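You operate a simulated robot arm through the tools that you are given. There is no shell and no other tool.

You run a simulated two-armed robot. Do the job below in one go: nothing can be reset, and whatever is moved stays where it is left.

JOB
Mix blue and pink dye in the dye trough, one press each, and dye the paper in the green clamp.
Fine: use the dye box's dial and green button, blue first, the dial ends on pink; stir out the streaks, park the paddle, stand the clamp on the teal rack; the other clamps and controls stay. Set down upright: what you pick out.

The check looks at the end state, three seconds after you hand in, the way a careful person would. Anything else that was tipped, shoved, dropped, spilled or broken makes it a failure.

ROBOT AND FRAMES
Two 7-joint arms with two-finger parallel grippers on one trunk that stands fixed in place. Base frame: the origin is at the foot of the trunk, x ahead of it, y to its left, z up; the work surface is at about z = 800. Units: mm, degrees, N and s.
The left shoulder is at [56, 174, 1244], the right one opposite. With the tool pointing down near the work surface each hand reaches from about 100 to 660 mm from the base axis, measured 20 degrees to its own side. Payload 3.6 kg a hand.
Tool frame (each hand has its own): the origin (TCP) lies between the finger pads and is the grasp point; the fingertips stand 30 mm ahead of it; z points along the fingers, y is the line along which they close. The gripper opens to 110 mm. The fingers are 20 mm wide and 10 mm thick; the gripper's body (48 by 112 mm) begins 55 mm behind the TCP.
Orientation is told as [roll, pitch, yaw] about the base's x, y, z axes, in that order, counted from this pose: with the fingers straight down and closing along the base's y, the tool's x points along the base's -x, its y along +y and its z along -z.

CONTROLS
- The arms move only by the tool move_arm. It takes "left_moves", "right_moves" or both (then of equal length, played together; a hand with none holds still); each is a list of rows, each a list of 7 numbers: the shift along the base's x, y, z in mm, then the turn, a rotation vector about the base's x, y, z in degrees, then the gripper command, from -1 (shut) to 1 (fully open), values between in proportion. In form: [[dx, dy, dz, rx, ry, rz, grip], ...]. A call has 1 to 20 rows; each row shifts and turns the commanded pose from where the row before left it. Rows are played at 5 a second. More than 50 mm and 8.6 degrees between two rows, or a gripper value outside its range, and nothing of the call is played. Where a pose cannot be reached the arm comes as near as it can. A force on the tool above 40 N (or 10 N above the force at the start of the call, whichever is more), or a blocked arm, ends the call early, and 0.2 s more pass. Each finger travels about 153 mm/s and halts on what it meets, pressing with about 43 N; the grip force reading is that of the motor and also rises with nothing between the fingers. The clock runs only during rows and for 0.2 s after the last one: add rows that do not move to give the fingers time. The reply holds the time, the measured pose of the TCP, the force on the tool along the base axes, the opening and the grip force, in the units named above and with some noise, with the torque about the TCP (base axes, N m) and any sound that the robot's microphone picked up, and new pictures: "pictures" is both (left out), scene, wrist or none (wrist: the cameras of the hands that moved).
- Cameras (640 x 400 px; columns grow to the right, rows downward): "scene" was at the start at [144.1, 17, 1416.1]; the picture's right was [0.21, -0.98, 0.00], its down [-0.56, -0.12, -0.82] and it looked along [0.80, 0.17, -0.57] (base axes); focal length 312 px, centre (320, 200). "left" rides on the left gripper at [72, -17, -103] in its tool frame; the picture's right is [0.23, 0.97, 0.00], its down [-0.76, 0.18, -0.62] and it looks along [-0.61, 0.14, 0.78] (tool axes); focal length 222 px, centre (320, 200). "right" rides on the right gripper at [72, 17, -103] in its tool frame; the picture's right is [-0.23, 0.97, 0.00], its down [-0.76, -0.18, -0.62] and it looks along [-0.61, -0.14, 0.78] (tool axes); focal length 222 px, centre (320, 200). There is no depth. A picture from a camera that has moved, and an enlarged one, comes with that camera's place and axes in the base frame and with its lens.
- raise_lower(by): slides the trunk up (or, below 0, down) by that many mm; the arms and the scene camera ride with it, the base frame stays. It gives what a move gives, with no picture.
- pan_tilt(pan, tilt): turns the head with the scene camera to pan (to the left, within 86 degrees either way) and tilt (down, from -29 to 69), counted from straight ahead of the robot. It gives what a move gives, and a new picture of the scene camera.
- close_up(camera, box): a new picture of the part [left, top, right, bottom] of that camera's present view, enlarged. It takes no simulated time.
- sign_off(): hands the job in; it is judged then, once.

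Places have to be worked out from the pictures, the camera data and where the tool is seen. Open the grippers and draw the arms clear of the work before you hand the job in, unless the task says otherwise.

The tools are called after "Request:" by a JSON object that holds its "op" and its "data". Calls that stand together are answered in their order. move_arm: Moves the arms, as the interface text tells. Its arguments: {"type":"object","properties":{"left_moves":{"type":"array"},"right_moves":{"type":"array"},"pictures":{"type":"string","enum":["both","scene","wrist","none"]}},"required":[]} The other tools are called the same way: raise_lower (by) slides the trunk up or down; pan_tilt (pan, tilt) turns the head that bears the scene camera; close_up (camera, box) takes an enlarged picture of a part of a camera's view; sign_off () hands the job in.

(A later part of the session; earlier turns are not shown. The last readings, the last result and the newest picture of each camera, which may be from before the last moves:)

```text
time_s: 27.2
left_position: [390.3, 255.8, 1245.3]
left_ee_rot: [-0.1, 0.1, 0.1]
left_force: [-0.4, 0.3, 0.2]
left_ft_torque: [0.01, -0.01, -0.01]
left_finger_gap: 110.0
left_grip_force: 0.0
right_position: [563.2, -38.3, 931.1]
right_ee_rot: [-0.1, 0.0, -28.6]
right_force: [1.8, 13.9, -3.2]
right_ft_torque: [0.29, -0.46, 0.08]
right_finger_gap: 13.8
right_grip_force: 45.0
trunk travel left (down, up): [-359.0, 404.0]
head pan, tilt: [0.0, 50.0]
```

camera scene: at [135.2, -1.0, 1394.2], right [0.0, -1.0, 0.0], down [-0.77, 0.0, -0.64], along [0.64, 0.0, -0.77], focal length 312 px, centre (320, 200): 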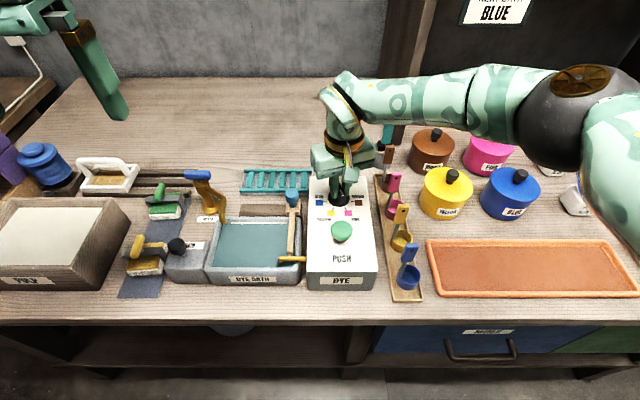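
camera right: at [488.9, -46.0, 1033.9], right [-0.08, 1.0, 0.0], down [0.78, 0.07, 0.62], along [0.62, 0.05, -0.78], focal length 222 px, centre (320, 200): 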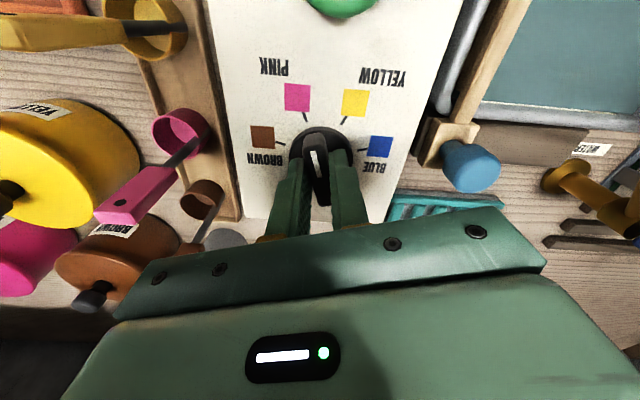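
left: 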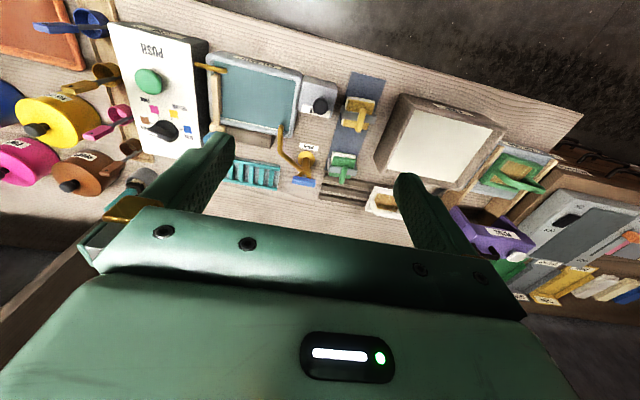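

Only 14 N sideways in +y; I nudge +2 in y and complete the turn to yaw −75.

Request:
{"op": "move_arm", "data": {"right_moves": [[0, 2, 0, 0, 0, -5.8, -1], [0, 0, 0, 0, 0, -5.8, -1], [0, 0, 0, 0, 0, -5.8, -1], [0, 0, 0, 0, 0, -5.8, -1], [0, 0, 0, 0, 0, -5.8, -1], [0, 0, 0, 0, 0, -5.8, -1], [0, 0, 0, 0, 0, -5.8, -1], [0, 0, 0, 0, 0, -5.8, -1], [0, 0, 0, 0, 0, 0, -1]]}}

Request:
{"op": "close_up", "data": {"camera": "scene", "box": [300, 150, 412, 220]}}

```text
time_s: 29.2
left_position: [390.6, 254.4, 1244.2]
left_ee_rot: [-0.1, 0.1, 0.1]
left_force: [0.0, -0.2, 0.8]
left_ft_torque: [0.0, 0.01, 0.02]
left_finger_gap: 110.2
left_grip_force: 0.2
right_position: [564.8, -36.7, 931.5]
right_ee_rot: [0.0, -0.2, -74.8]
right_force: [14.6, 17.8, 1.5]
right_ft_torque: [1.41, -0.17, 0.03]
right_finger_gap: 13.9
right_grip_force: 45.5
trunk travel left (down, up): [-359.0, 404.0]
head pan, tilt: [0.0, 50.0]
camera scene: at [136.9, 1.5, 1394.1], right [0.0, -1.0, 0.0], down [-0.77, 0.0, -0.64], along [0.64, 0.0, -0.77], focal length 312 px, centre (320, 200)
camera right: at [562.3, 38.5, 1033.8], right [1.0, 0.04, 0.0], down [0.03, -0.78, 0.62], along [0.02, -0.62, -0.78], focal length 222 px, centre (320, 200)
```

scene: 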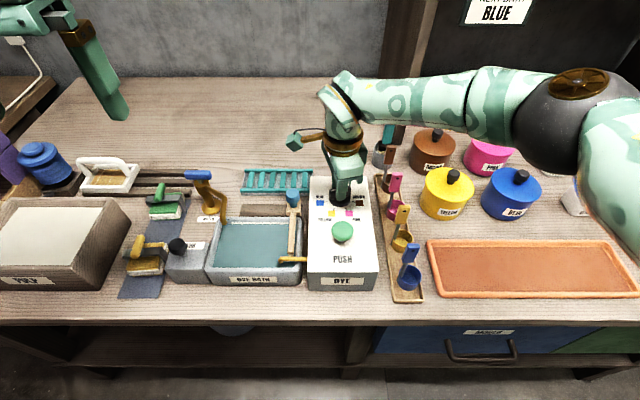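
right: 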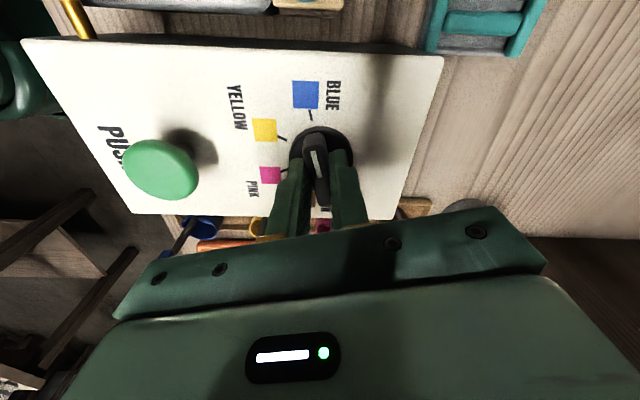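

```text
5.71 times, centred on (356, 185) of scene
camera zoom: at [136.9, 1.5, 1394.1], right [0.0, -1.0, 0.0], down [-0.77, 0.0, -0.64], along [0.64, 0.0, -0.77], focal length 1785 px, centre (114, 286)
```

zoom: 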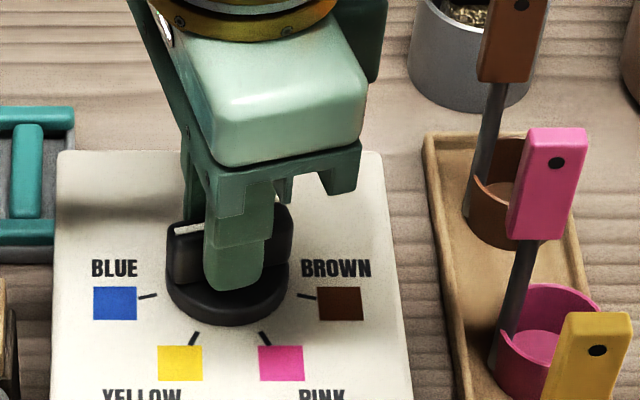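

Dial points toward blue. I release, lift, and inspect.

Request:
{"op": "move_arm", "data": {"right_moves": [[0, 0, 0, 0, 0, 0, -0.5], [0, 0, 0, 0, 0, 0, -0.2], [0, 0, 0, 0, 0, 0, -0.2], [0, 0, 30, 0, 0, 0, -0.2], [0, 0, 30, 0, 0, 0, -0.2], [-10, 0, 20, 0, 0, 8, -0.2], [-40, 0, 0, 0, 0, 8, -0.5], [-40, 0, 0, 0, 0, 8, -0.8], [0, 0, 0, 0, 0, 8, -1], [0, 0, 0, 0, 0, 8, -1], [0, 0, 0, 0, 0, 8, -1], [0, 0, 0, 0, 0, 8, -1], [0, 0, 0, 0, 0, 0, -1]]}}

Request:
{"op": "close_up", "data": {"camera": "scene", "box": [296, 165, 424, 245]}}

Request:
{"op": "close_up", "data": {"camera": "right", "box": [220, 60, 420, 185]}}

```text
time_s: 32.0
left_position: [389.9, 252.5, 1245.4]
left_ee_rot: [0.0, -0.1, 0.1]
left_force: [-0.8, -0.2, 0.3]
left_ft_torque: [0.0, -0.01, -0.04]
left_finger_gap: 109.8
left_grip_force: 0.0
right_position: [473.9, -38.9, 1010.9]
right_ee_rot: [-0.1, 0.1, -18.6]
right_force: [0.1, 0.1, -0.4]
right_ft_torque: [0.01, 0.02, -0.02]
right_finger_gap: 0.0
right_grip_force: 37.8
trunk travel left (down, up): [-359.0, 404.0]
head pan, tilt: [0.0, 50.0]
camera scene: at [134.9, -1.1, 1394.3], right [0.0, -1.0, 0.0], down [-0.77, 0.0, -0.64], along [0.64, 0.0, -0.77], focal length 312 px, centre (320, 200)
camera right: at [409.9, 1.2, 1114.1], right [0.53, 0.85, 0.0], down [0.66, -0.41, 0.62], along [0.53, -0.33, -0.78], focal length 222 px, centre (320, 200)
```

scene: 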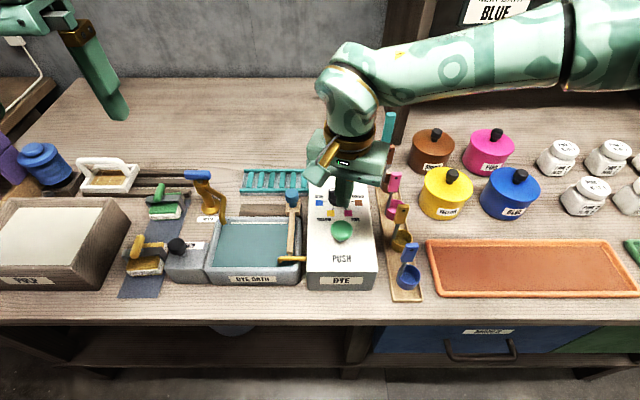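
right: 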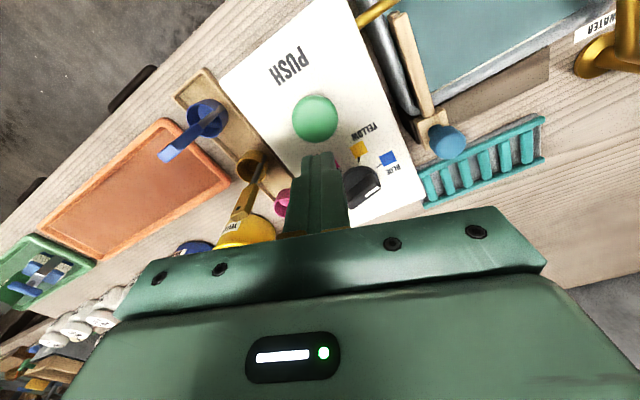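

```text
5.00 times, centred on (360, 205) of scene
camera zoom: at [134.9, -1.1, 1394.3], right [0.0, -1.0, 0.0], down [-0.77, 0.0, -0.64], along [0.64, 0.0, -0.77], focal length 1562 px, centre (120, 175)
```

zoom: 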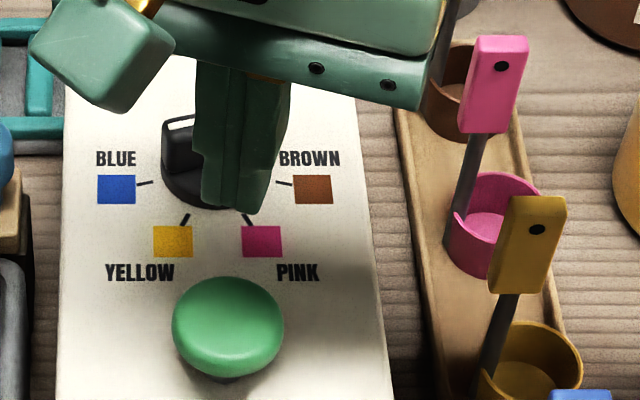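

```text
3.20 times, centred on (320, 122) of right
camera zoom: at [409.9, 1.2, 1114.1], right [0.53, 0.85, 0.0], down [0.66, -0.41, 0.62], along [0.53, -0.33, -0.78], focal length 711 px, centre (320, 448)
```

zoom: 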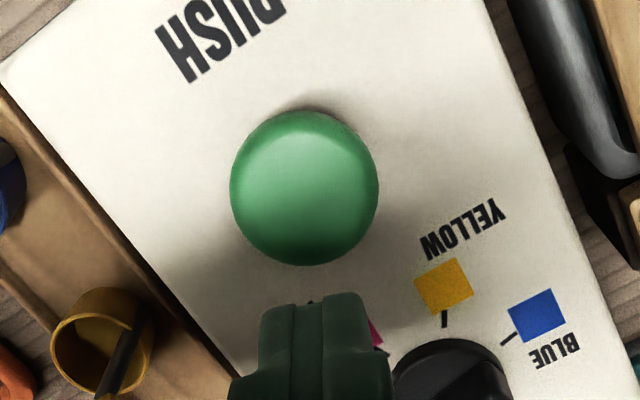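

Button is at ≈(467.5,−41, top ≈907). I move over it and check the dial's exact setting before pressing.

Request:
{"op": "move_arm", "data": {"right_moves": [[-6, -2, -20, 0, 0, 6, -1], [0, 0, -20, 0, 0, 6, -1], [0, 0, -10, 0, 0, 6, -1], [0, 0, 0, 0, 0, 0, -1]]}}

Request:
{"op": "close_up", "data": {"camera": "scene", "box": [296, 175, 392, 235]}}

Request:
{"op": "close_up", "data": {"camera": "right", "box": [240, 60, 440, 185]}}

Request:
{"op": "close_up", "data": {"camera": "left", "box": [100, 20, 260, 140]}}

```text
time_s: 33.0
left_position: [390.1, 252.3, 1245.1]
left_ee_rot: [0.0, 0.1, 0.1]
left_force: [-0.5, 0.2, 0.3]
left_ft_torque: [-0.05, 0.03, 0.02]
left_finger_gap: 109.7
left_grip_force: 0.0
right_position: [466.4, -40.5, 959.9]
right_ee_rot: [0.0, 0.0, -0.6]
right_force: [0.2, 0.4, 0.7]
right_ft_torque: [-0.01, -0.01, -0.01]
right_finger_gap: 0.2
right_grip_force: 38.0
trunk travel left (down, up): [-359.0, 404.0]
head pan, tilt: [0.0, 50.0]
camera scene: at [134.9, -1.1, 1394.3], right [0.0, -1.0, 0.0], down [-0.77, 0.0, -0.64], along [0.64, 0.0, -0.77], focal length 312 px, centre (320, 200)
camera right: at [395.1, -22.0, 1063.4], right [0.24, 0.97, 0.0], down [0.76, -0.19, 0.62], along [0.61, -0.15, -0.78], focal length 222 px, centre (320, 200)
```

scene: 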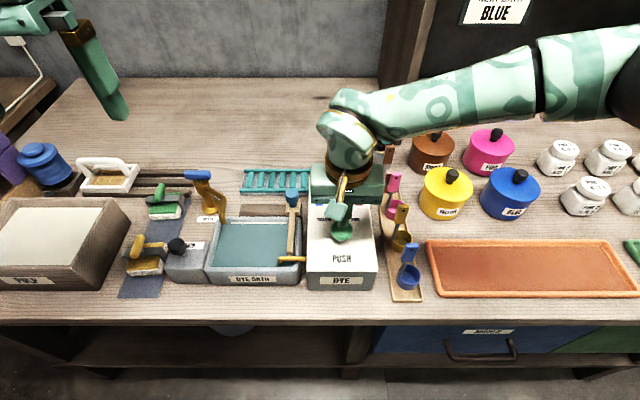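
right: 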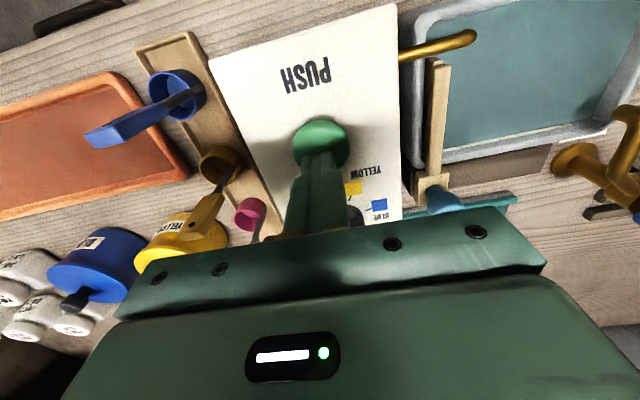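

```text
6.67 times, centred on (344, 205) of scene
camera zoom: at [134.9, -1.1, 1394.3], right [0.0, -1.0, 0.0], down [-0.77, 0.0, -0.64], along [0.64, 0.0, -0.77], focal length 2082 px, centre (160, 167)
```

zoom: 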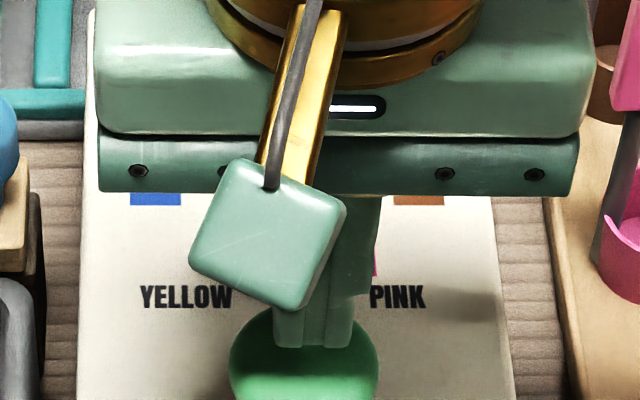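

```text
3.20 times, centred on (340, 122) of right
camera zoom: at [395.1, -22.0, 1063.4], right [0.24, 0.97, 0.0], down [0.76, -0.19, 0.62], along [0.61, -0.15, -0.78], focal length 711 px, centre (256, 448)
```

zoom: 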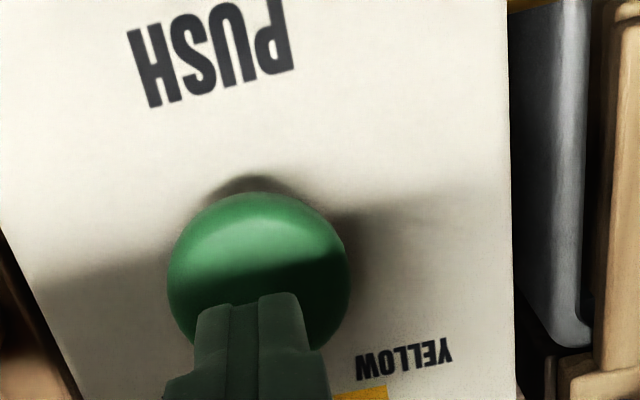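

```text
3.33 times, centred on (180, 80) of left
camera zoom: at [318.0, 236.8, 1347.4], right [-0.23, 0.97, 0.0], down [0.76, 0.18, 0.62], along [0.61, 0.14, -0.78], focal length 740 px, centre (787, 600)
```

zoom: 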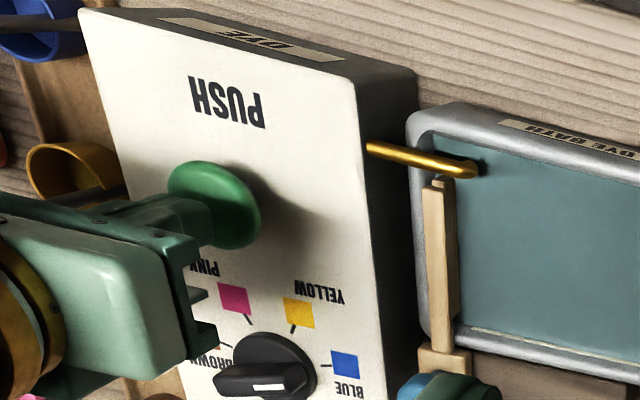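

Before pressing, I zoom on the dial through the left camera to confirm it's on blue.

Request:
{"op": "close_up", "data": {"camera": "left", "box": [145, 100, 217, 145]}}

```text
8.89 times, centred on (181, 122) of left
camera zoom: at [318.0, 236.8, 1347.4], right [-0.23, 0.97, 0.0], down [0.76, 0.18, 0.62], along [0.61, 0.14, -0.78], focal length 1974 px, centre (1556, 889)
```

zoom: 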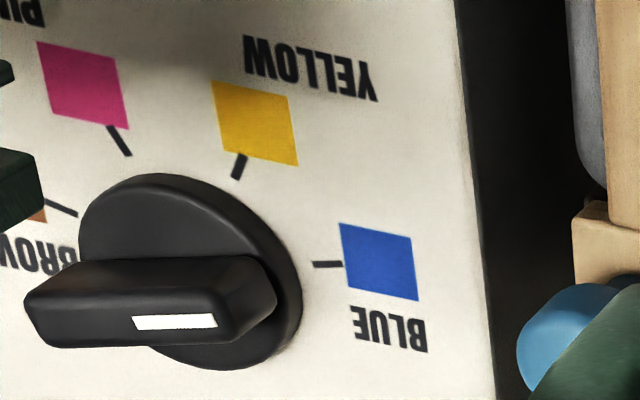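

The white mark is parallel to the blue tick: dial is on blue. I lower slowly onto the button.

Request:
{"op": "move_arm", "data": {"right_moves": [[1, -0.5, -15, 0, 0, 0, -1], [0, 0, -4, 0, 0, 0, -1], [0, 0, -3, 0, 0, 0, -1], [0, 0, -3, 0, 0, 0, -1]], "pictures": "none"}}

```text
time_s: 34.0
left_position: [388.7, 253.2, 1244.8]
left_ee_rot: [-0.1, -0.1, 0.1]
left_force: [0.3, 0.1, 0.6]
left_ft_torque: [0.01, 0.01, -0.03]
left_finger_gap: 109.5
left_grip_force: 0.1
right_position: [467.2, -41.5, 937.4]
right_ee_rot: [0.0, -0.1, -0.8]
right_force: [1.0, 2.2, 5.4]
right_ft_torque: [0.07, -0.01, -0.01]
right_finger_gap: 0.1
right_grip_force: 37.3
trunk travel left (down, up): [-359.0, 404.0]
head pan, tilt: [0.0, 50.0]
heard: click
```

A click was heard with 5 N on the tool. I check whether dye flows before doing anything more.

Request:
{"op": "close_up", "data": {"camera": "left", "box": [190, 40, 310, 125]}}

Request:
{"op": "close_up", "data": {"camera": "scene", "box": [200, 200, 392, 310]}}

```text
4.71 times, centred on (250, 82) of left
camera zoom: at [317.6, 237.0, 1347.5], right [-0.23, 0.97, 0.0], down [0.76, 0.18, 0.62], along [0.61, 0.14, -0.78], focal length 1045 px, centre (649, 753)
```

zoom: 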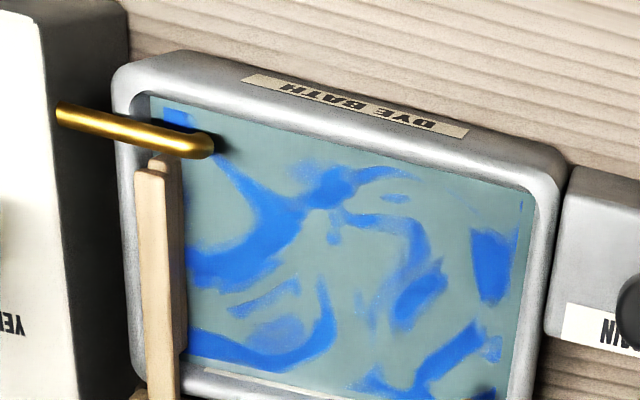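

```text
3.33 times, centred on (296, 255) of scene
camera zoom: at [134.5, -0.8, 1394.4], right [0.0, -1.0, 0.0], down [-0.77, 0.0, -0.64], along [0.64, 0.0, -0.77], focal length 1041 px, centre (400, 17)
```

zoom: 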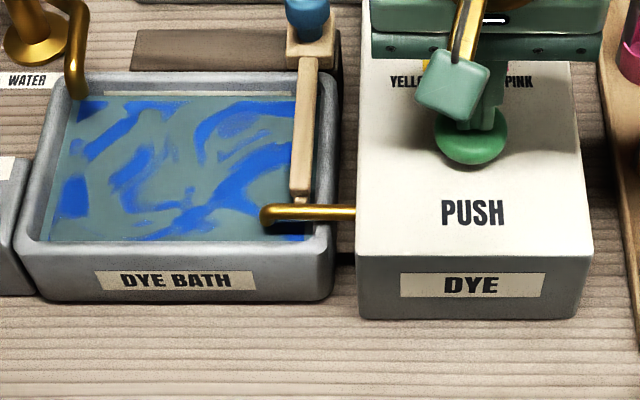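

Blue dye streaks appeared: press registered. I lift straight off, then go back over the dial at yaw −75.

Request:
{"op": "move_arm", "data": {"right_moves": [[0, 0, 15, 0, 0, 0, -1], [0, 0, 25, 0, 0, 0, -1], [10, 0, 15, 0, 0, -7.5, -1], [10, 0, 0, 0, 0, -7.5, -0.6], [10, 0, 0, 0, 0, -7.5, -0.2], [10, 0, 0, 0, 0, -7.5, -0.2], [10, 0, 0, 0, 0, -7.5, -0.2], [10, 0, 0, 0, 0, -7.5, -0.2], [10, 0, 0, 0, 0, -7.5, -0.2], [10, 0, 0, 0, 0, -7.5, -0.2], [10, 0.5, 0, 0, 0, -7.5, -0.2], [6.5, 1, 0, 0, 0, -7, -0.2], [0, 0, 0, 0, 0, 0, -0.2]]}}

Request:
{"op": "close_up", "data": {"camera": "right", "box": [220, 60, 420, 185]}}

Request:
{"op": "close_up", "data": {"camera": "scene", "box": [300, 160, 396, 220]}}

```text
time_s: 36.8
left_position: [389.5, 252.6, 1245.7]
left_ee_rot: [0.0, 0.1, 0.0]
left_force: [0.3, 0.2, -0.3]
left_ft_torque: [0.01, 0.03, 0.03]
left_finger_gap: 109.8
left_grip_force: 0.1
right_position: [564.0, -39.2, 992.0]
right_ee_rot: [-0.1, 0.0, -75.4]
right_force: [0.4, -0.2, 0.1]
right_ft_torque: [-0.01, 0.0, 0.0]
right_finger_gap: 43.9
right_grip_force: 0.1
trunk travel left (down, up): [-359.0, 404.0]
head pan, tilt: [0.0, 50.0]
camera scene: at [134.9, -1.1, 1394.3], right [0.0, -1.0, 0.0], down [-0.77, 0.0, -0.64], along [0.64, 0.0, -0.77], focal length 312 px, centre (320, 200)
camera right: at [562.9, 35.6, 1094.0], right [1.0, 0.03, 0.0], down [0.02, -0.78, 0.62], along [0.02, -0.62, -0.78], focal length 222 px, centre (320, 200)
```

scene: 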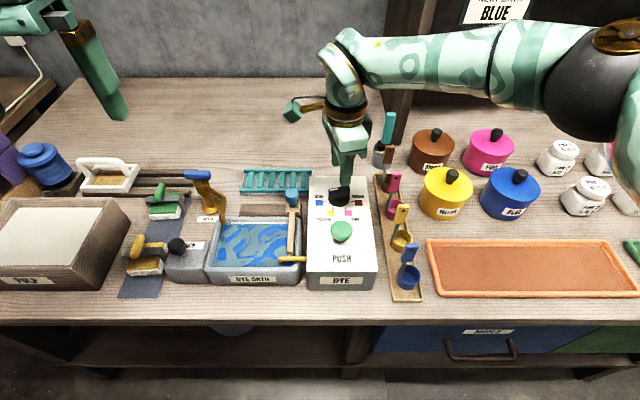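
right: 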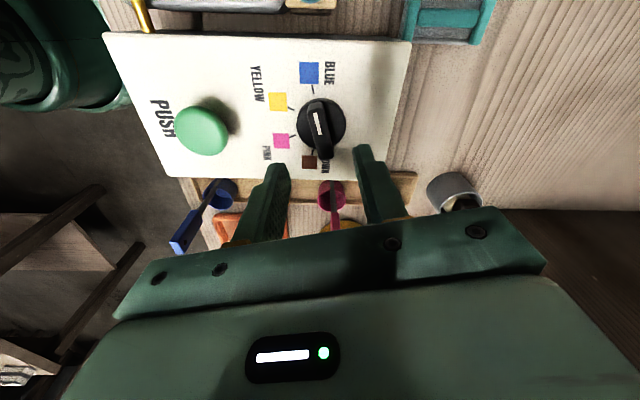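

```text
3.20 times, centred on (320, 122) of right
camera zoom: at [562.9, 35.6, 1094.0], right [1.0, 0.03, 0.0], down [0.02, -0.78, 0.62], along [0.02, -0.62, -0.78], focal length 711 px, centre (320, 448)
```

zoom: 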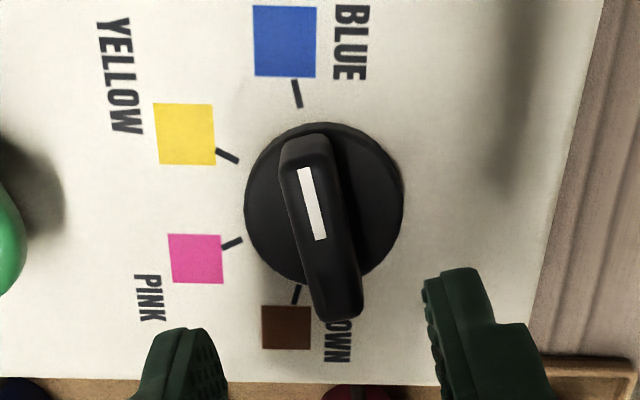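

```text
6.67 times, centred on (348, 190) of scene
camera zoom: at [134.9, -1.1, 1394.3], right [0.0, -1.0, 0.0], down [-0.77, 0.0, -0.64], along [0.64, 0.0, -0.77], focal length 2082 px, centre (133, 267)
```

zoom: 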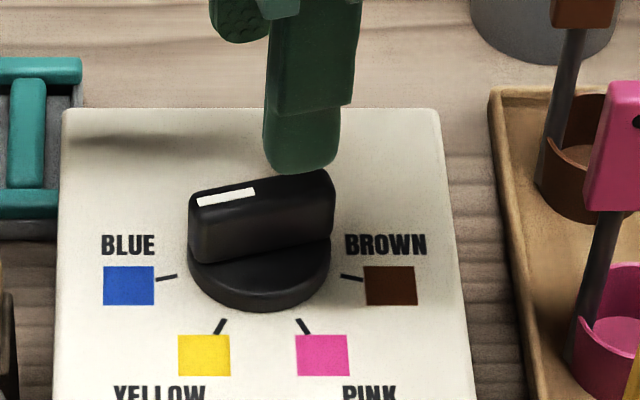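

Dial sits exactly on blue. I grip it again and turn +90°, leaving a short second turn for the last part.

Request:
{"op": "move_arm", "data": {"right_moves": [[0, 0, -20, 0, 0, 0, -0.2], [0, 0, -20, 0, 0, 0, -0.2], [0, 0, -21, 0, 0, 0, -0.2], [0, 0, 0, 0, 0, 0, -0.2], [0, 0, 0, 0, 0, 0, -0.5], [0, 0, 0, 0, 0, 0, -0.7], [0, 0, 0, 0, 0, 0, -1], [0, 0, 0, 0, 0, 0, -1], [0, 0, 0, 0, 0, 6, -1], [0, 0, 0, 0, 0, 6, -1], [0, 0, 0, 0, 0, 6, -1], [0, 0, 0, 0, 0, 6, -1], [0, 0, 0, 0, 0, 6, -1], [0, 0, 0, 0, 0, 6, -1], [0, 0, 0, 0, 0, 0, -1]], "pictures": "none"}}

```text
time_s: 40.0
left_position: [390.6, 253.3, 1244.6]
left_ee_rot: [-0.1, 0.1, 0.1]
left_force: [-0.3, 0.6, 0.1]
left_ft_torque: [-0.01, 0.02, -0.02]
left_finger_gap: 110.1
left_grip_force: 0.2
right_position: [564.6, -39.6, 930.2]
right_ee_rot: [0.0, 0.0, -39.2]
right_force: [8.5, 3.0, 2.1]
right_ft_torque: [-0.08, -0.48, 0.02]
right_finger_gap: 13.6
right_grip_force: 44.5
trunk travel left (down, up): [-359.0, 404.0]
head pan, tilt: [0.0, 50.0]
```

Forces remain small; I continue another +54°.

Request:
{"op": "move_arm", "data": {"right_moves": [[0, 0, 0, 0, 0, 6, -1], [0, 0, 0, 0, 0, 6, -1], [0, 0, 0, 0, 0, 6, -1], [0, 0, 0, 0, 0, 6, -1], [0, 0, 0, 0, 0, 6, -1], [0, 0, 0, 0, 0, 6, -1], [0, 0, 0, 0, 0, 6, -1], [0, 0, 0, 0, 0, 6, -1], [0, 0, 0, 0, 0, 6, -1], [0, 0, 0, 0, 0, 0, -1]], "pictures": "none"}}

```text
time_s: 42.2
left_position: [391.0, 252.5, 1244.0]
left_ee_rot: [-0.1, 0.0, 0.1]
left_force: [-0.1, -1.0, -0.2]
left_ft_torque: [0.0, 0.0, 0.01]
left_finger_gap: 110.2
left_grip_force: 0.1
right_position: [564.9, -41.3, 929.9]
right_ee_rot: [0.1, 0.1, 14.8]
right_force: [8.7, 2.7, -1.5]
right_ft_torque: [0.44, -1.34, 0.02]
right_finger_gap: 13.6
right_grip_force: 44.6
trunk travel left (down, up): [-359.0, 404.0]
head pan, tilt: [0.0, 50.0]
```

Now at yaw 15; I try +3 more, then release, lift and check the dial.

Request:
{"op": "move_arm", "data": {"right_moves": [[0, 0, 0, 0, 0, 2.5, -1], [0, 0, 0, 0, 0, 0, -0.5], [0, 0, 0, 0, 0, 0, -0.2], [0, 0, 0, 0, 0, 0, -0.2], [0, 0, 30, 0, 0, 0, -0.2], [0, 0, 30, 0, 0, 0, -0.2], [0, 0, 0, 0, 0, 0, -0.2]]}}

Request:
{"op": "close_up", "data": {"camera": "scene", "box": [300, 170, 396, 230]}}

Request:
{"op": "close_up", "data": {"camera": "right", "box": [240, 70, 400, 170]}}

```text
time_s: 43.8
left_position: [388.7, 252.3, 1245.2]
left_ee_rot: [0.0, -0.1, 0.0]
left_force: [0.0, -0.1, -0.6]
left_ft_torque: [0.0, -0.01, -0.01]
left_finger_gap: 109.7
left_grip_force: 0.1
right_position: [564.0, -39.4, 990.3]
right_ee_rot: [0.1, 0.0, 17.3]
right_force: [-0.8, 0.5, 0.3]
right_ft_torque: [0.01, 0.0, 0.0]
right_finger_gap: 44.0
right_grip_force: 0.0
trunk travel left (down, up): [-359.0, 404.0]
head pan, tilt: [0.0, 50.0]
camera scene: at [135.3, -1.1, 1394.2], right [0.0, -1.0, 0.0], down [-0.77, 0.0, -0.64], along [0.64, 0.0, -0.77], focal length 312 px, centre (320, 200)
camera right: at [490.6, -43.5, 1092.9], right [-0.07, 1.0, 0.0], down [0.78, 0.05, 0.62], along [0.62, 0.04, -0.78], focal length 222 px, centre (320, 200)
```

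scene: 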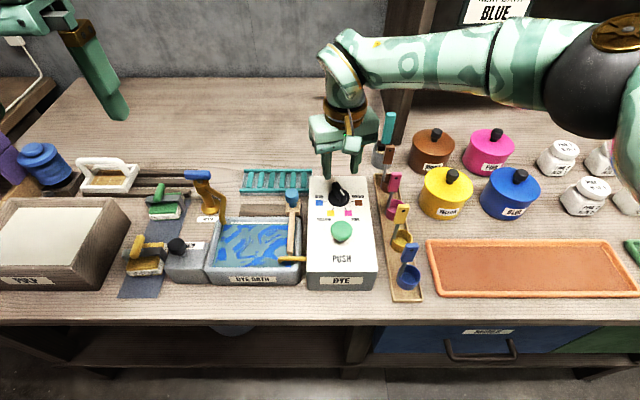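
right: 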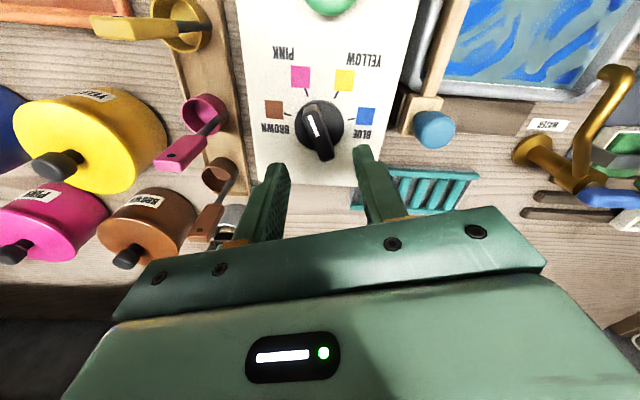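

```text
6.67 times, centred on (348, 200) of scene
camera zoom: at [135.3, -1.1, 1394.2], right [0.0, -1.0, 0.0], down [-0.77, 0.0, -0.64], along [0.64, 0.0, -0.77], focal length 2082 px, centre (133, 200)
```

zoom: 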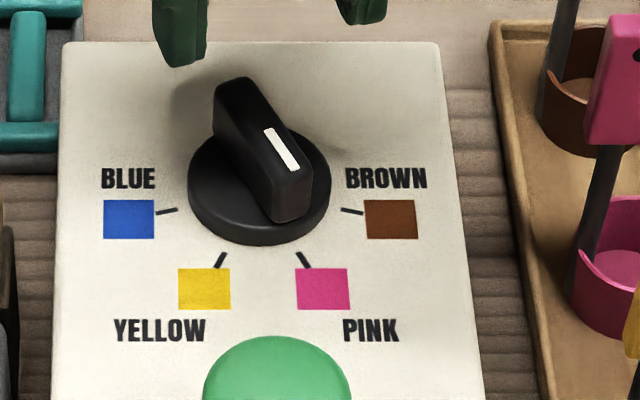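

```text
4.00 times, centred on (320, 120) of right
camera zoom: at [490.6, -43.5, 1092.9], right [-0.07, 1.0, 0.0], down [0.78, 0.05, 0.62], along [0.62, 0.04, -0.78], focal length 888 px, centre (320, 520)
```

zoom: 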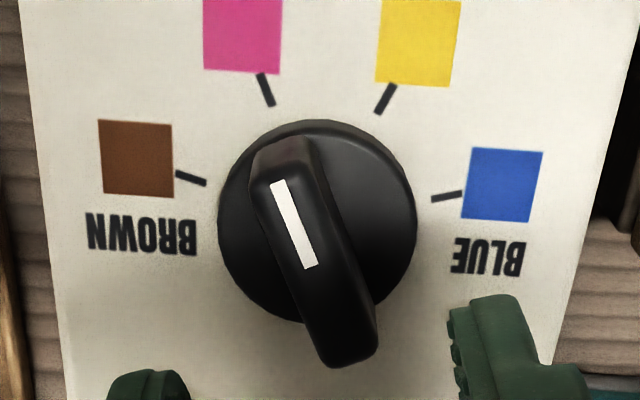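

The stripe is parallel to the pink tick again (detent snapped it): the dial is on pink. Now the second press: move above the button with the fingers closed.

Request:
{"op": "move_arm", "data": {"right_moves": [[-20, 0, 10, 0, 0, -5, -0.2], [-20, 0, 0, 0, 0, -5, -0.6], [-20, -0.5, 0, 0, 0, -4, -1], [-20, -0.5, 0, 0, 0, -4, -1], [-16.7, -0.5, 0, 0, 0, 0, -1], [0, 0, -25, 0, 0, 0, -1], [0, 0, -15, 0, 0, 0, -1], [0, 0, 0, 0, 0, 0, -1]], "pictures": "wrist"}}

Request:
{"op": "close_up", "data": {"camera": "left", "box": [140, 75, 220, 145]}}

```text
time_s: 45.6
left_position: [388.4, 252.0, 1246.0]
left_ee_rot: [-0.1, 0.0, 0.2]
left_force: [0.0, 0.0, 0.2]
left_ft_torque: [0.0, 0.0, -0.02]
left_finger_gap: 110.1
left_grip_force: 0.1
right_position: [467.2, -42.5, 959.9]
right_ee_rot: [-0.1, 0.0, -0.9]
right_force: [0.1, 0.1, 0.1]
right_ft_torque: [0.01, 0.0, -0.03]
right_finger_gap: 0.0
right_grip_force: 37.0
trunk travel left (down, up): [-359.0, 404.0]
head pan, tilt: [0.0, 50.0]
camera right: at [395.6, -22.6, 1062.5], right [0.24, 0.97, 0.0], down [0.76, -0.19, 0.62], along [0.61, -0.15, -0.78], focal length 222 px, centre (320, 200)
```

right: 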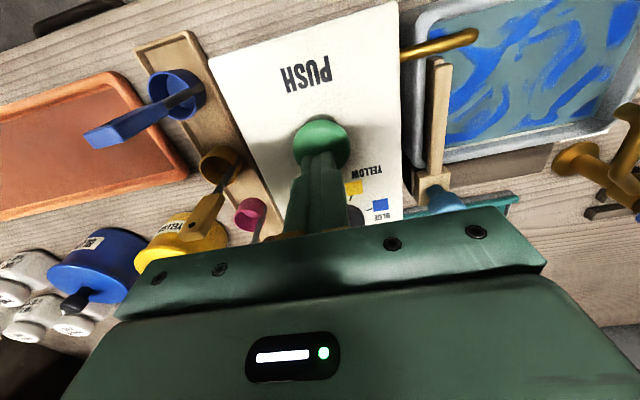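

```text
5.71 times, centred on (180, 110) of left
camera zoom: at [318.0, 236.8, 1347.4], right [-0.23, 0.97, 0.0], down [0.76, 0.18, 0.62], along [0.61, 0.14, -0.78], focal length 1269 px, centre (1120, 714)
```

zoom: 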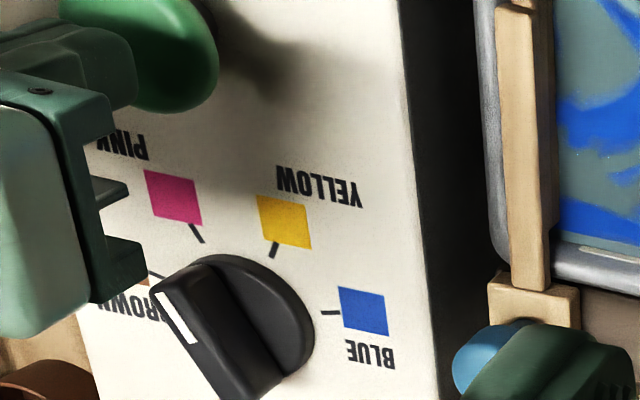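

Pointer parallel to the pink tick. I press the button once, same stroke as before.

Request:
{"op": "move_arm", "data": {"right_moves": [[0, 1, -15, 0, 0, 0, -1], [0, 0, -4, 0, 0, 0, -1], [0, 0, -3, 0, 0, 0, -1], [0, 0, -3, 0, 0, 0, -1]], "pictures": "scene"}}

```text
time_s: 46.6
left_position: [389.1, 253.3, 1245.3]
left_ee_rot: [0.0, 0.1, 0.1]
left_force: [0.6, 0.5, 0.2]
left_ft_torque: [-0.03, -0.02, 0.0]
left_finger_gap: 110.0
left_grip_force: 0.1
right_position: [467.2, -40.1, 935.6]
right_ee_rot: [0.0, -0.1, -0.8]
right_force: [0.3, 0.4, 6.1]
right_ft_torque: [0.02, -0.01, -0.1]
right_finger_gap: 0.0
right_grip_force: 37.7
trunk travel left (down, up): [-359.0, 404.0]
head pan, tilt: [0.0, 50.0]
heard: click
camera scene: at [134.4, -1.0, 1394.4], right [0.0, -1.0, 0.0], down [-0.77, 0.0, -0.64], along [0.64, 0.0, -0.77], focal length 312 px, centre (320, 200)
```

scene: 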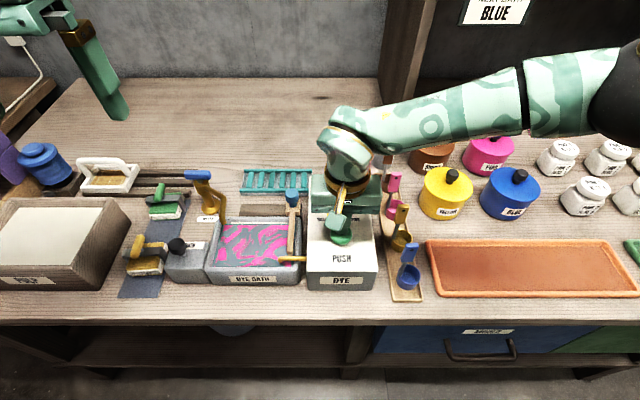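

Pink streaks appeared. I lift the right hand off and park it away to the right, while bringing the left hand over the paddle knob.

Request:
{"op": "move_arm", "data": {"right_moves": [[0, 0, 20, 0, 0, 0, -1], [0, 0, 45, 0, 0, 0, -1], [0, 0, 45, 0, 0, 0, -1], [0, 0, 45, 0, 0, 0, -1], [0, 0, 45, 0, 0, 0, -1], [0, -40, 20, 0, 0, 0, -1], [0, -40, 10, 0, 0, 0, -1], [-20, -40, 0, 0, 0, 0, -0.5], [-20, -40, 0, 0, 0, 0, 0], [-20, -30, 0, 0, 0, 0, 0], [-20, -20, 0, 0, 0, 0, 0], [0, 0, 0, 0, 0, 0, 0], [0, 0, 0, 0, 0, 0, 0]], "left_moves": [[0, 0, 0, 0, 0, 0, 1], [0, 0, 0, 0, 0, 0, 1], [0, 0, 0, 0, 0, 0, 1], [0, 0, 0, 0, 0, 0, 1], [20, -20, -20, 0, 0, 0, 0.5], [20, -25, -30, 0, 0, 0, 0.2], [20, -25, -30, 0, 0, 0, 0], [20, -25, -30, 0, 0, 0, 0], [20, -25, -30, 0, 0, 0, 0], [20, -25, -30, 0, 0, 0, 0], [20, -25, -30, 0, 0, 0, 0], [23, -26, -30, 0, 0, 0, 0], [0, 0, 0, 0, 0, 0, 0]]}}

Request:
{"op": "close_up", "data": {"camera": "left", "box": [220, 60, 420, 185]}}

Request:
{"op": "close_up", "data": {"camera": "scene", "box": [200, 160, 392, 280]}}

```text
time_s: 49.4
left_position: [551.4, 55.2, 1015.5]
left_ee_rot: [-0.1, -0.1, 0.1]
left_force: [0.4, -0.2, -0.1]
left_ft_torque: [0.0, -0.05, 0.01]
left_finger_gap: 54.9
left_grip_force: 0.0
right_position: [385.5, -250.4, 1165.1]
right_ee_rot: [0.0, -0.1, -0.8]
right_force: [0.9, 0.2, 0.0]
right_ft_torque: [-0.02, 0.01, -0.02]
right_finger_gap: 54.9
right_grip_force: 0.0
trunk travel left (down, up): [-359.0, 404.0]
head pan, tilt: [0.0, 50.0]
camera scene: at [133.9, -0.9, 1394.4], right [0.0, -1.0, 0.0], down [-0.77, 0.0, -0.64], along [0.64, 0.0, -0.77], focal length 312 px, centre (320, 200)
camera right: at [314.3, -231.6, 1268.3], right [0.24, 0.97, 0.0], down [0.76, -0.19, 0.62], along [0.61, -0.15, -0.78], focal length 222 px, centre (320, 200)
camera left: at [479.6, 39.8, 1117.3], right [-0.23, 0.97, 0.0], down [0.76, 0.18, 0.62], along [0.61, 0.14, -0.78], focal length 222 px, centre (320, 200)
```

scene: 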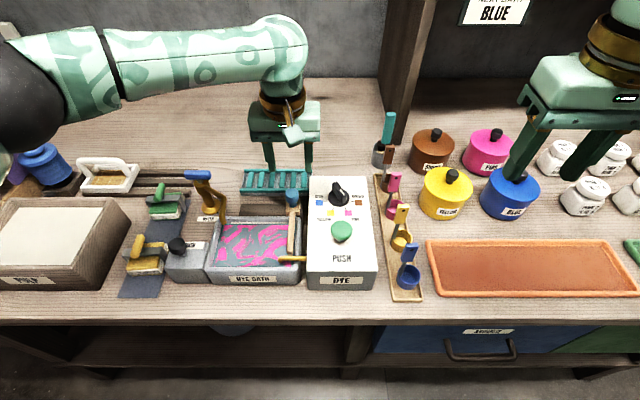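
right: 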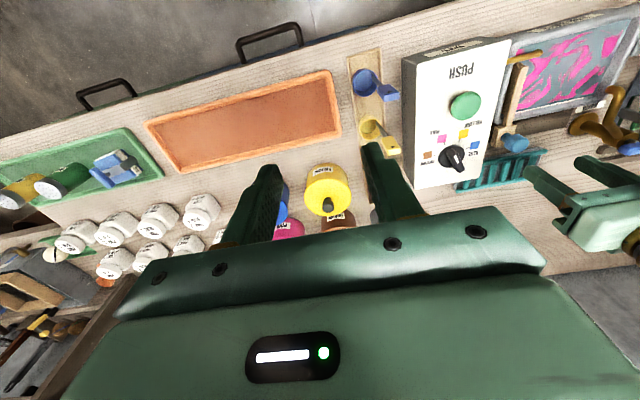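
left: 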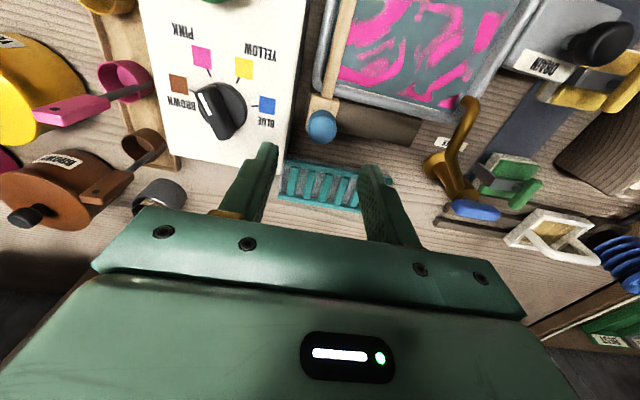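

```text
3.20 times, centred on (320, 122) of left
camera zoom: at [479.6, 39.8, 1117.3], right [-0.23, 0.97, 0.0], down [0.76, 0.18, 0.62], along [0.61, 0.14, -0.78], focal length 711 px, centre (320, 448)
```

zoom: 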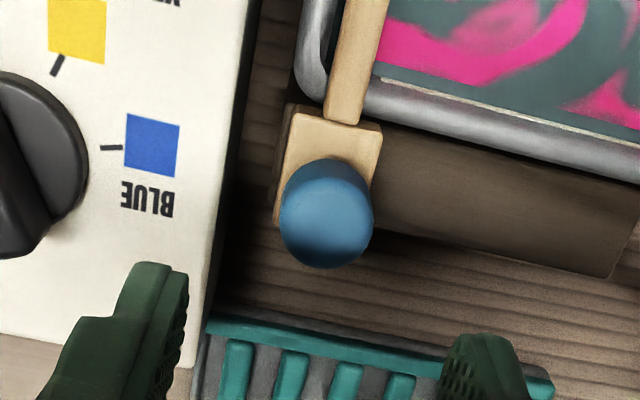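

```text
3.33 times, centred on (296, 220) of scene
camera zoom: at [133.9, -0.9, 1394.4], right [0.0, -1.0, 0.0], down [-0.77, 0.0, -0.64], along [0.64, 0.0, -0.77], focal length 1041 px, centre (400, 133)
```

zoom: 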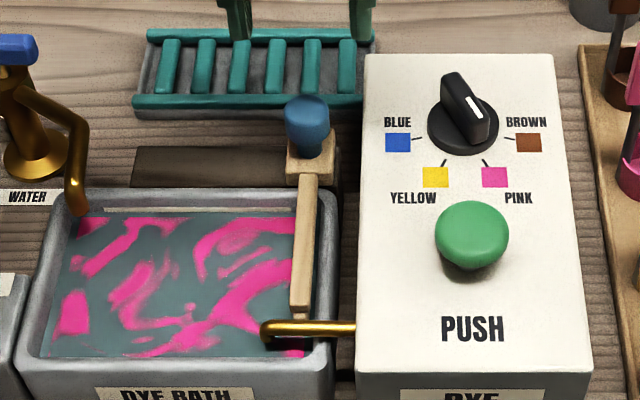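

Knob centre estimates to ≈(558,59,897). I lower the open left gripper around it and check.

Request:
{"op": "move_arm", "data": {"left_moves": [[6, 3, -40, 0, 0, 0, 0], [0, 0, -40, 0, 0, 0, 0], [0, 0, -10, 0, 0, 0, 0], [0, 0, -8, 0, 0, 0, 0], [0, 0, 0, 0, 0, 0, 0]]}}

Request:
{"op": "close_up", "data": {"camera": "scene", "box": [240, 150, 336, 210]}}

Request:
{"op": "close_up", "data": {"camera": "left", "box": [220, 80, 420, 205]}}

```text
time_s: 50.6
left_position: [557.1, 59.8, 917.1]
left_ee_rot: [-0.1, 0.0, 0.1]
left_force: [0.8, -0.5, 0.1]
left_ft_torque: [0.02, 0.01, 0.02]
left_finger_gap: 55.1
left_grip_force: 0.1
right_position: [387.5, -250.4, 1165.3]
right_ee_rot: [0.0, 0.0, -0.9]
right_force: [1.2, -0.1, 0.1]
right_ft_torque: [0.0, -0.04, -0.04]
right_finger_gap: 55.0
right_grip_force: 0.1
trunk travel left (down, up): [-359.0, 404.0]
head pan, tilt: [0.0, 50.0]
camera scene: at [134.9, -1.4, 1394.3], right [0.0, -1.0, 0.0], down [-0.77, 0.0, -0.64], along [0.64, 0.0, -0.77], focal length 312 px, centre (320, 200)
camera left: at [486.7, 43.8, 1019.2], right [-0.23, 0.97, 0.0], down [0.76, 0.18, 0.62], along [0.61, 0.14, -0.78], focal length 222 px, centre (320, 200)
```

scene: 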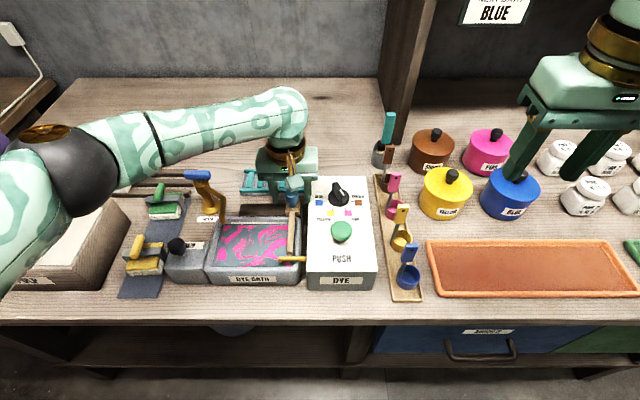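
left: 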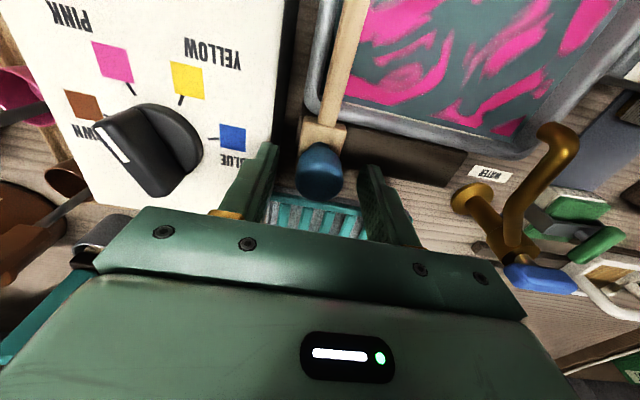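

```text
6.67 times, centred on (288, 180) of scene
camera zoom: at [134.9, -1.4, 1394.3], right [0.0, -1.0, 0.0], down [-0.77, 0.0, -0.64], along [0.64, 0.0, -0.77], focal length 2082 px, centre (533, 333)
```

zoom: 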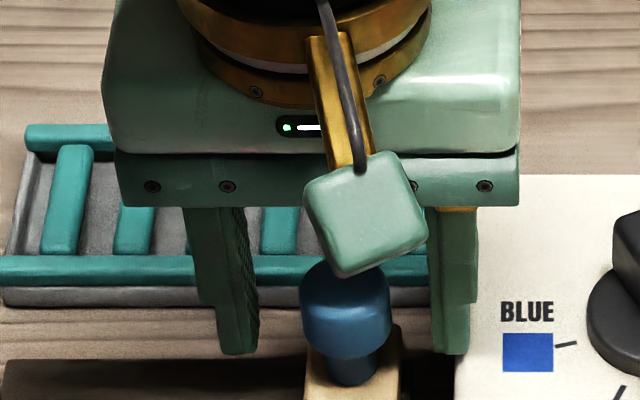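

```text
3.20 times, centred on (320, 142) of left
camera zoom: at [486.7, 43.8, 1019.2], right [-0.23, 0.97, 0.0], down [0.76, 0.18, 0.62], along [0.61, 0.14, -0.78], focal length 711 px, centre (320, 384)
```

zoom: 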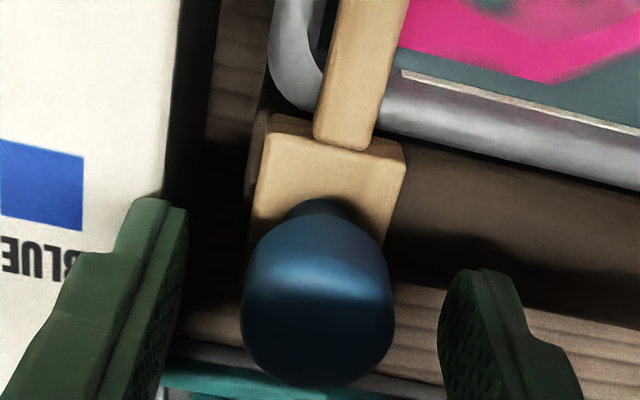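

The knob cap (z≈890–906) is between the fingertips (tips at 887). I close on it.

Request:
{"op": "move_arm", "data": {"left_moves": [[2, -1, 0, 0, 0, 0, 0], [0, 0, 0, 0, 0, 0, -0.3], [0, 0, 0, 0, 0, 0, -0.6], [0, 0, 0, 0, 0, 0, -0.6], [0, 0, 0, 0, 0, 0, -0.6]], "pictures": "wrist"}}

```text
time_s: 51.8
left_position: [559.5, 58.9, 917.0]
left_ee_rot: [0.0, 0.0, 0.1]
left_force: [0.5, -0.6, 0.0]
left_ft_torque: [-0.02, -0.05, -0.03]
left_finger_gap: 27.6
left_grip_force: 45.3
right_position: [386.7, -253.5, 1165.4]
right_ee_rot: [0.0, 0.0, -0.8]
right_force: [0.4, -0.5, 0.0]
right_ft_torque: [-0.01, 0.0, 0.01]
right_finger_gap: 54.9
right_grip_force: 0.2
trunk travel left (down, up): [-359.0, 404.0]
head pan, tilt: [0.0, 50.0]
camera left: at [488.8, 42.7, 1019.3], right [-0.23, 0.97, 0.0], down [0.76, 0.18, 0.62], along [0.61, 0.14, -0.78], focal length 222 px, centre (320, 200)
```

left: 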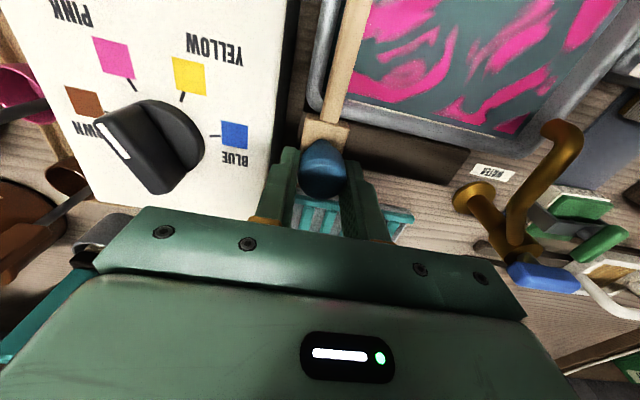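

Knob gripped (27.6 mm). I slide the paddle toward +y along its rail in gentle steps and watch the force.

Request:
{"op": "move_arm", "data": {"left_moves": [[0, 8, 0, 0, 0, 0, -0.6], [0, 8, 0, 0, 0, 0, -0.6], [0, 8, 0, 0, 0, 0, -0.6], [0, 8, 0, 0, 0, 0, -0.6], [0, 8, 0, 0, 0, 0, -0.6], [0, 0, 0, 0, 0, 0, -0.6]]}}

Request:
{"op": "close_up", "data": {"camera": "scene", "box": [200, 180, 328, 290]}}

```text
time_s: 53.2
left_position: [560.0, 98.1, 917.6]
left_ee_rot: [0.0, 0.0, 0.0]
left_force: [-0.8, 0.2, 1.6]
left_ft_torque: [0.03, 0.04, -0.04]
left_finger_gap: 27.5
left_grip_force: 44.6
right_position: [386.6, -251.1, 1165.2]
right_ee_rot: [0.0, 0.0, -0.8]
right_force: [0.8, -0.7, 0.1]
right_ft_torque: [0.03, 0.01, 0.02]
right_finger_gap: 54.7
right_grip_force: 0.0
trunk travel left (down, up): [-359.0, 404.0]
head pan, tilt: [0.0, 50.0]
camera scene: at [134.6, -1.4, 1394.3], right [0.0, -1.0, 0.0], down [-0.77, 0.0, -0.64], along [0.64, 0.0, -0.77], focal length 312 px, centre (320, 200)
camera left: at [488.8, 82.6, 1019.2], right [-0.23, 0.97, 0.0], down [0.76, 0.18, 0.62], along [0.61, 0.14, -0.78], focal length 222 px, centre (320, 200)
```

scene: 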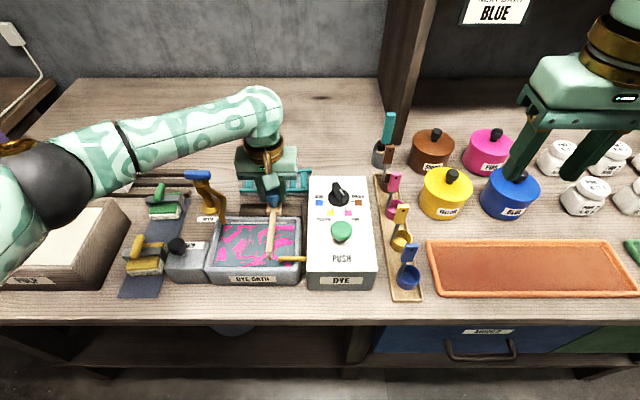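
left: 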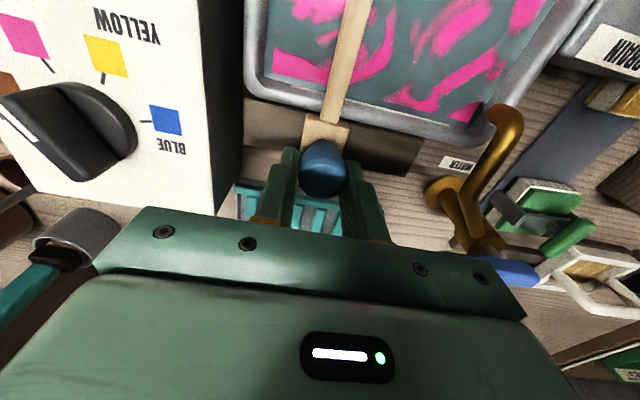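

```text
3.64 times, centred on (264, 235) of scene
camera zoom: at [134.6, -1.4, 1394.3], right [0.0, -1.0, 0.0], down [-0.77, 0.0, -0.64], along [0.64, 0.0, -0.77], focal length 1136 px, centre (524, 73)
```

zoom: 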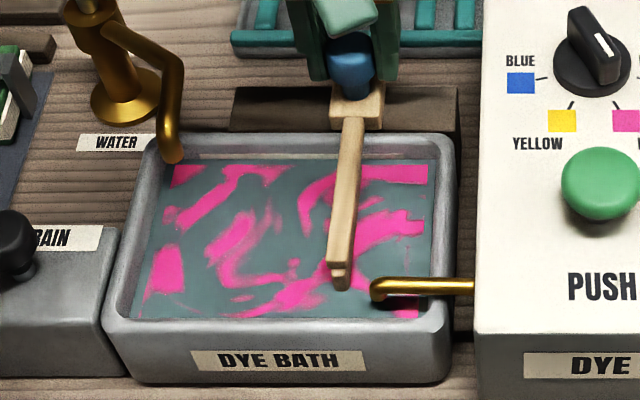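

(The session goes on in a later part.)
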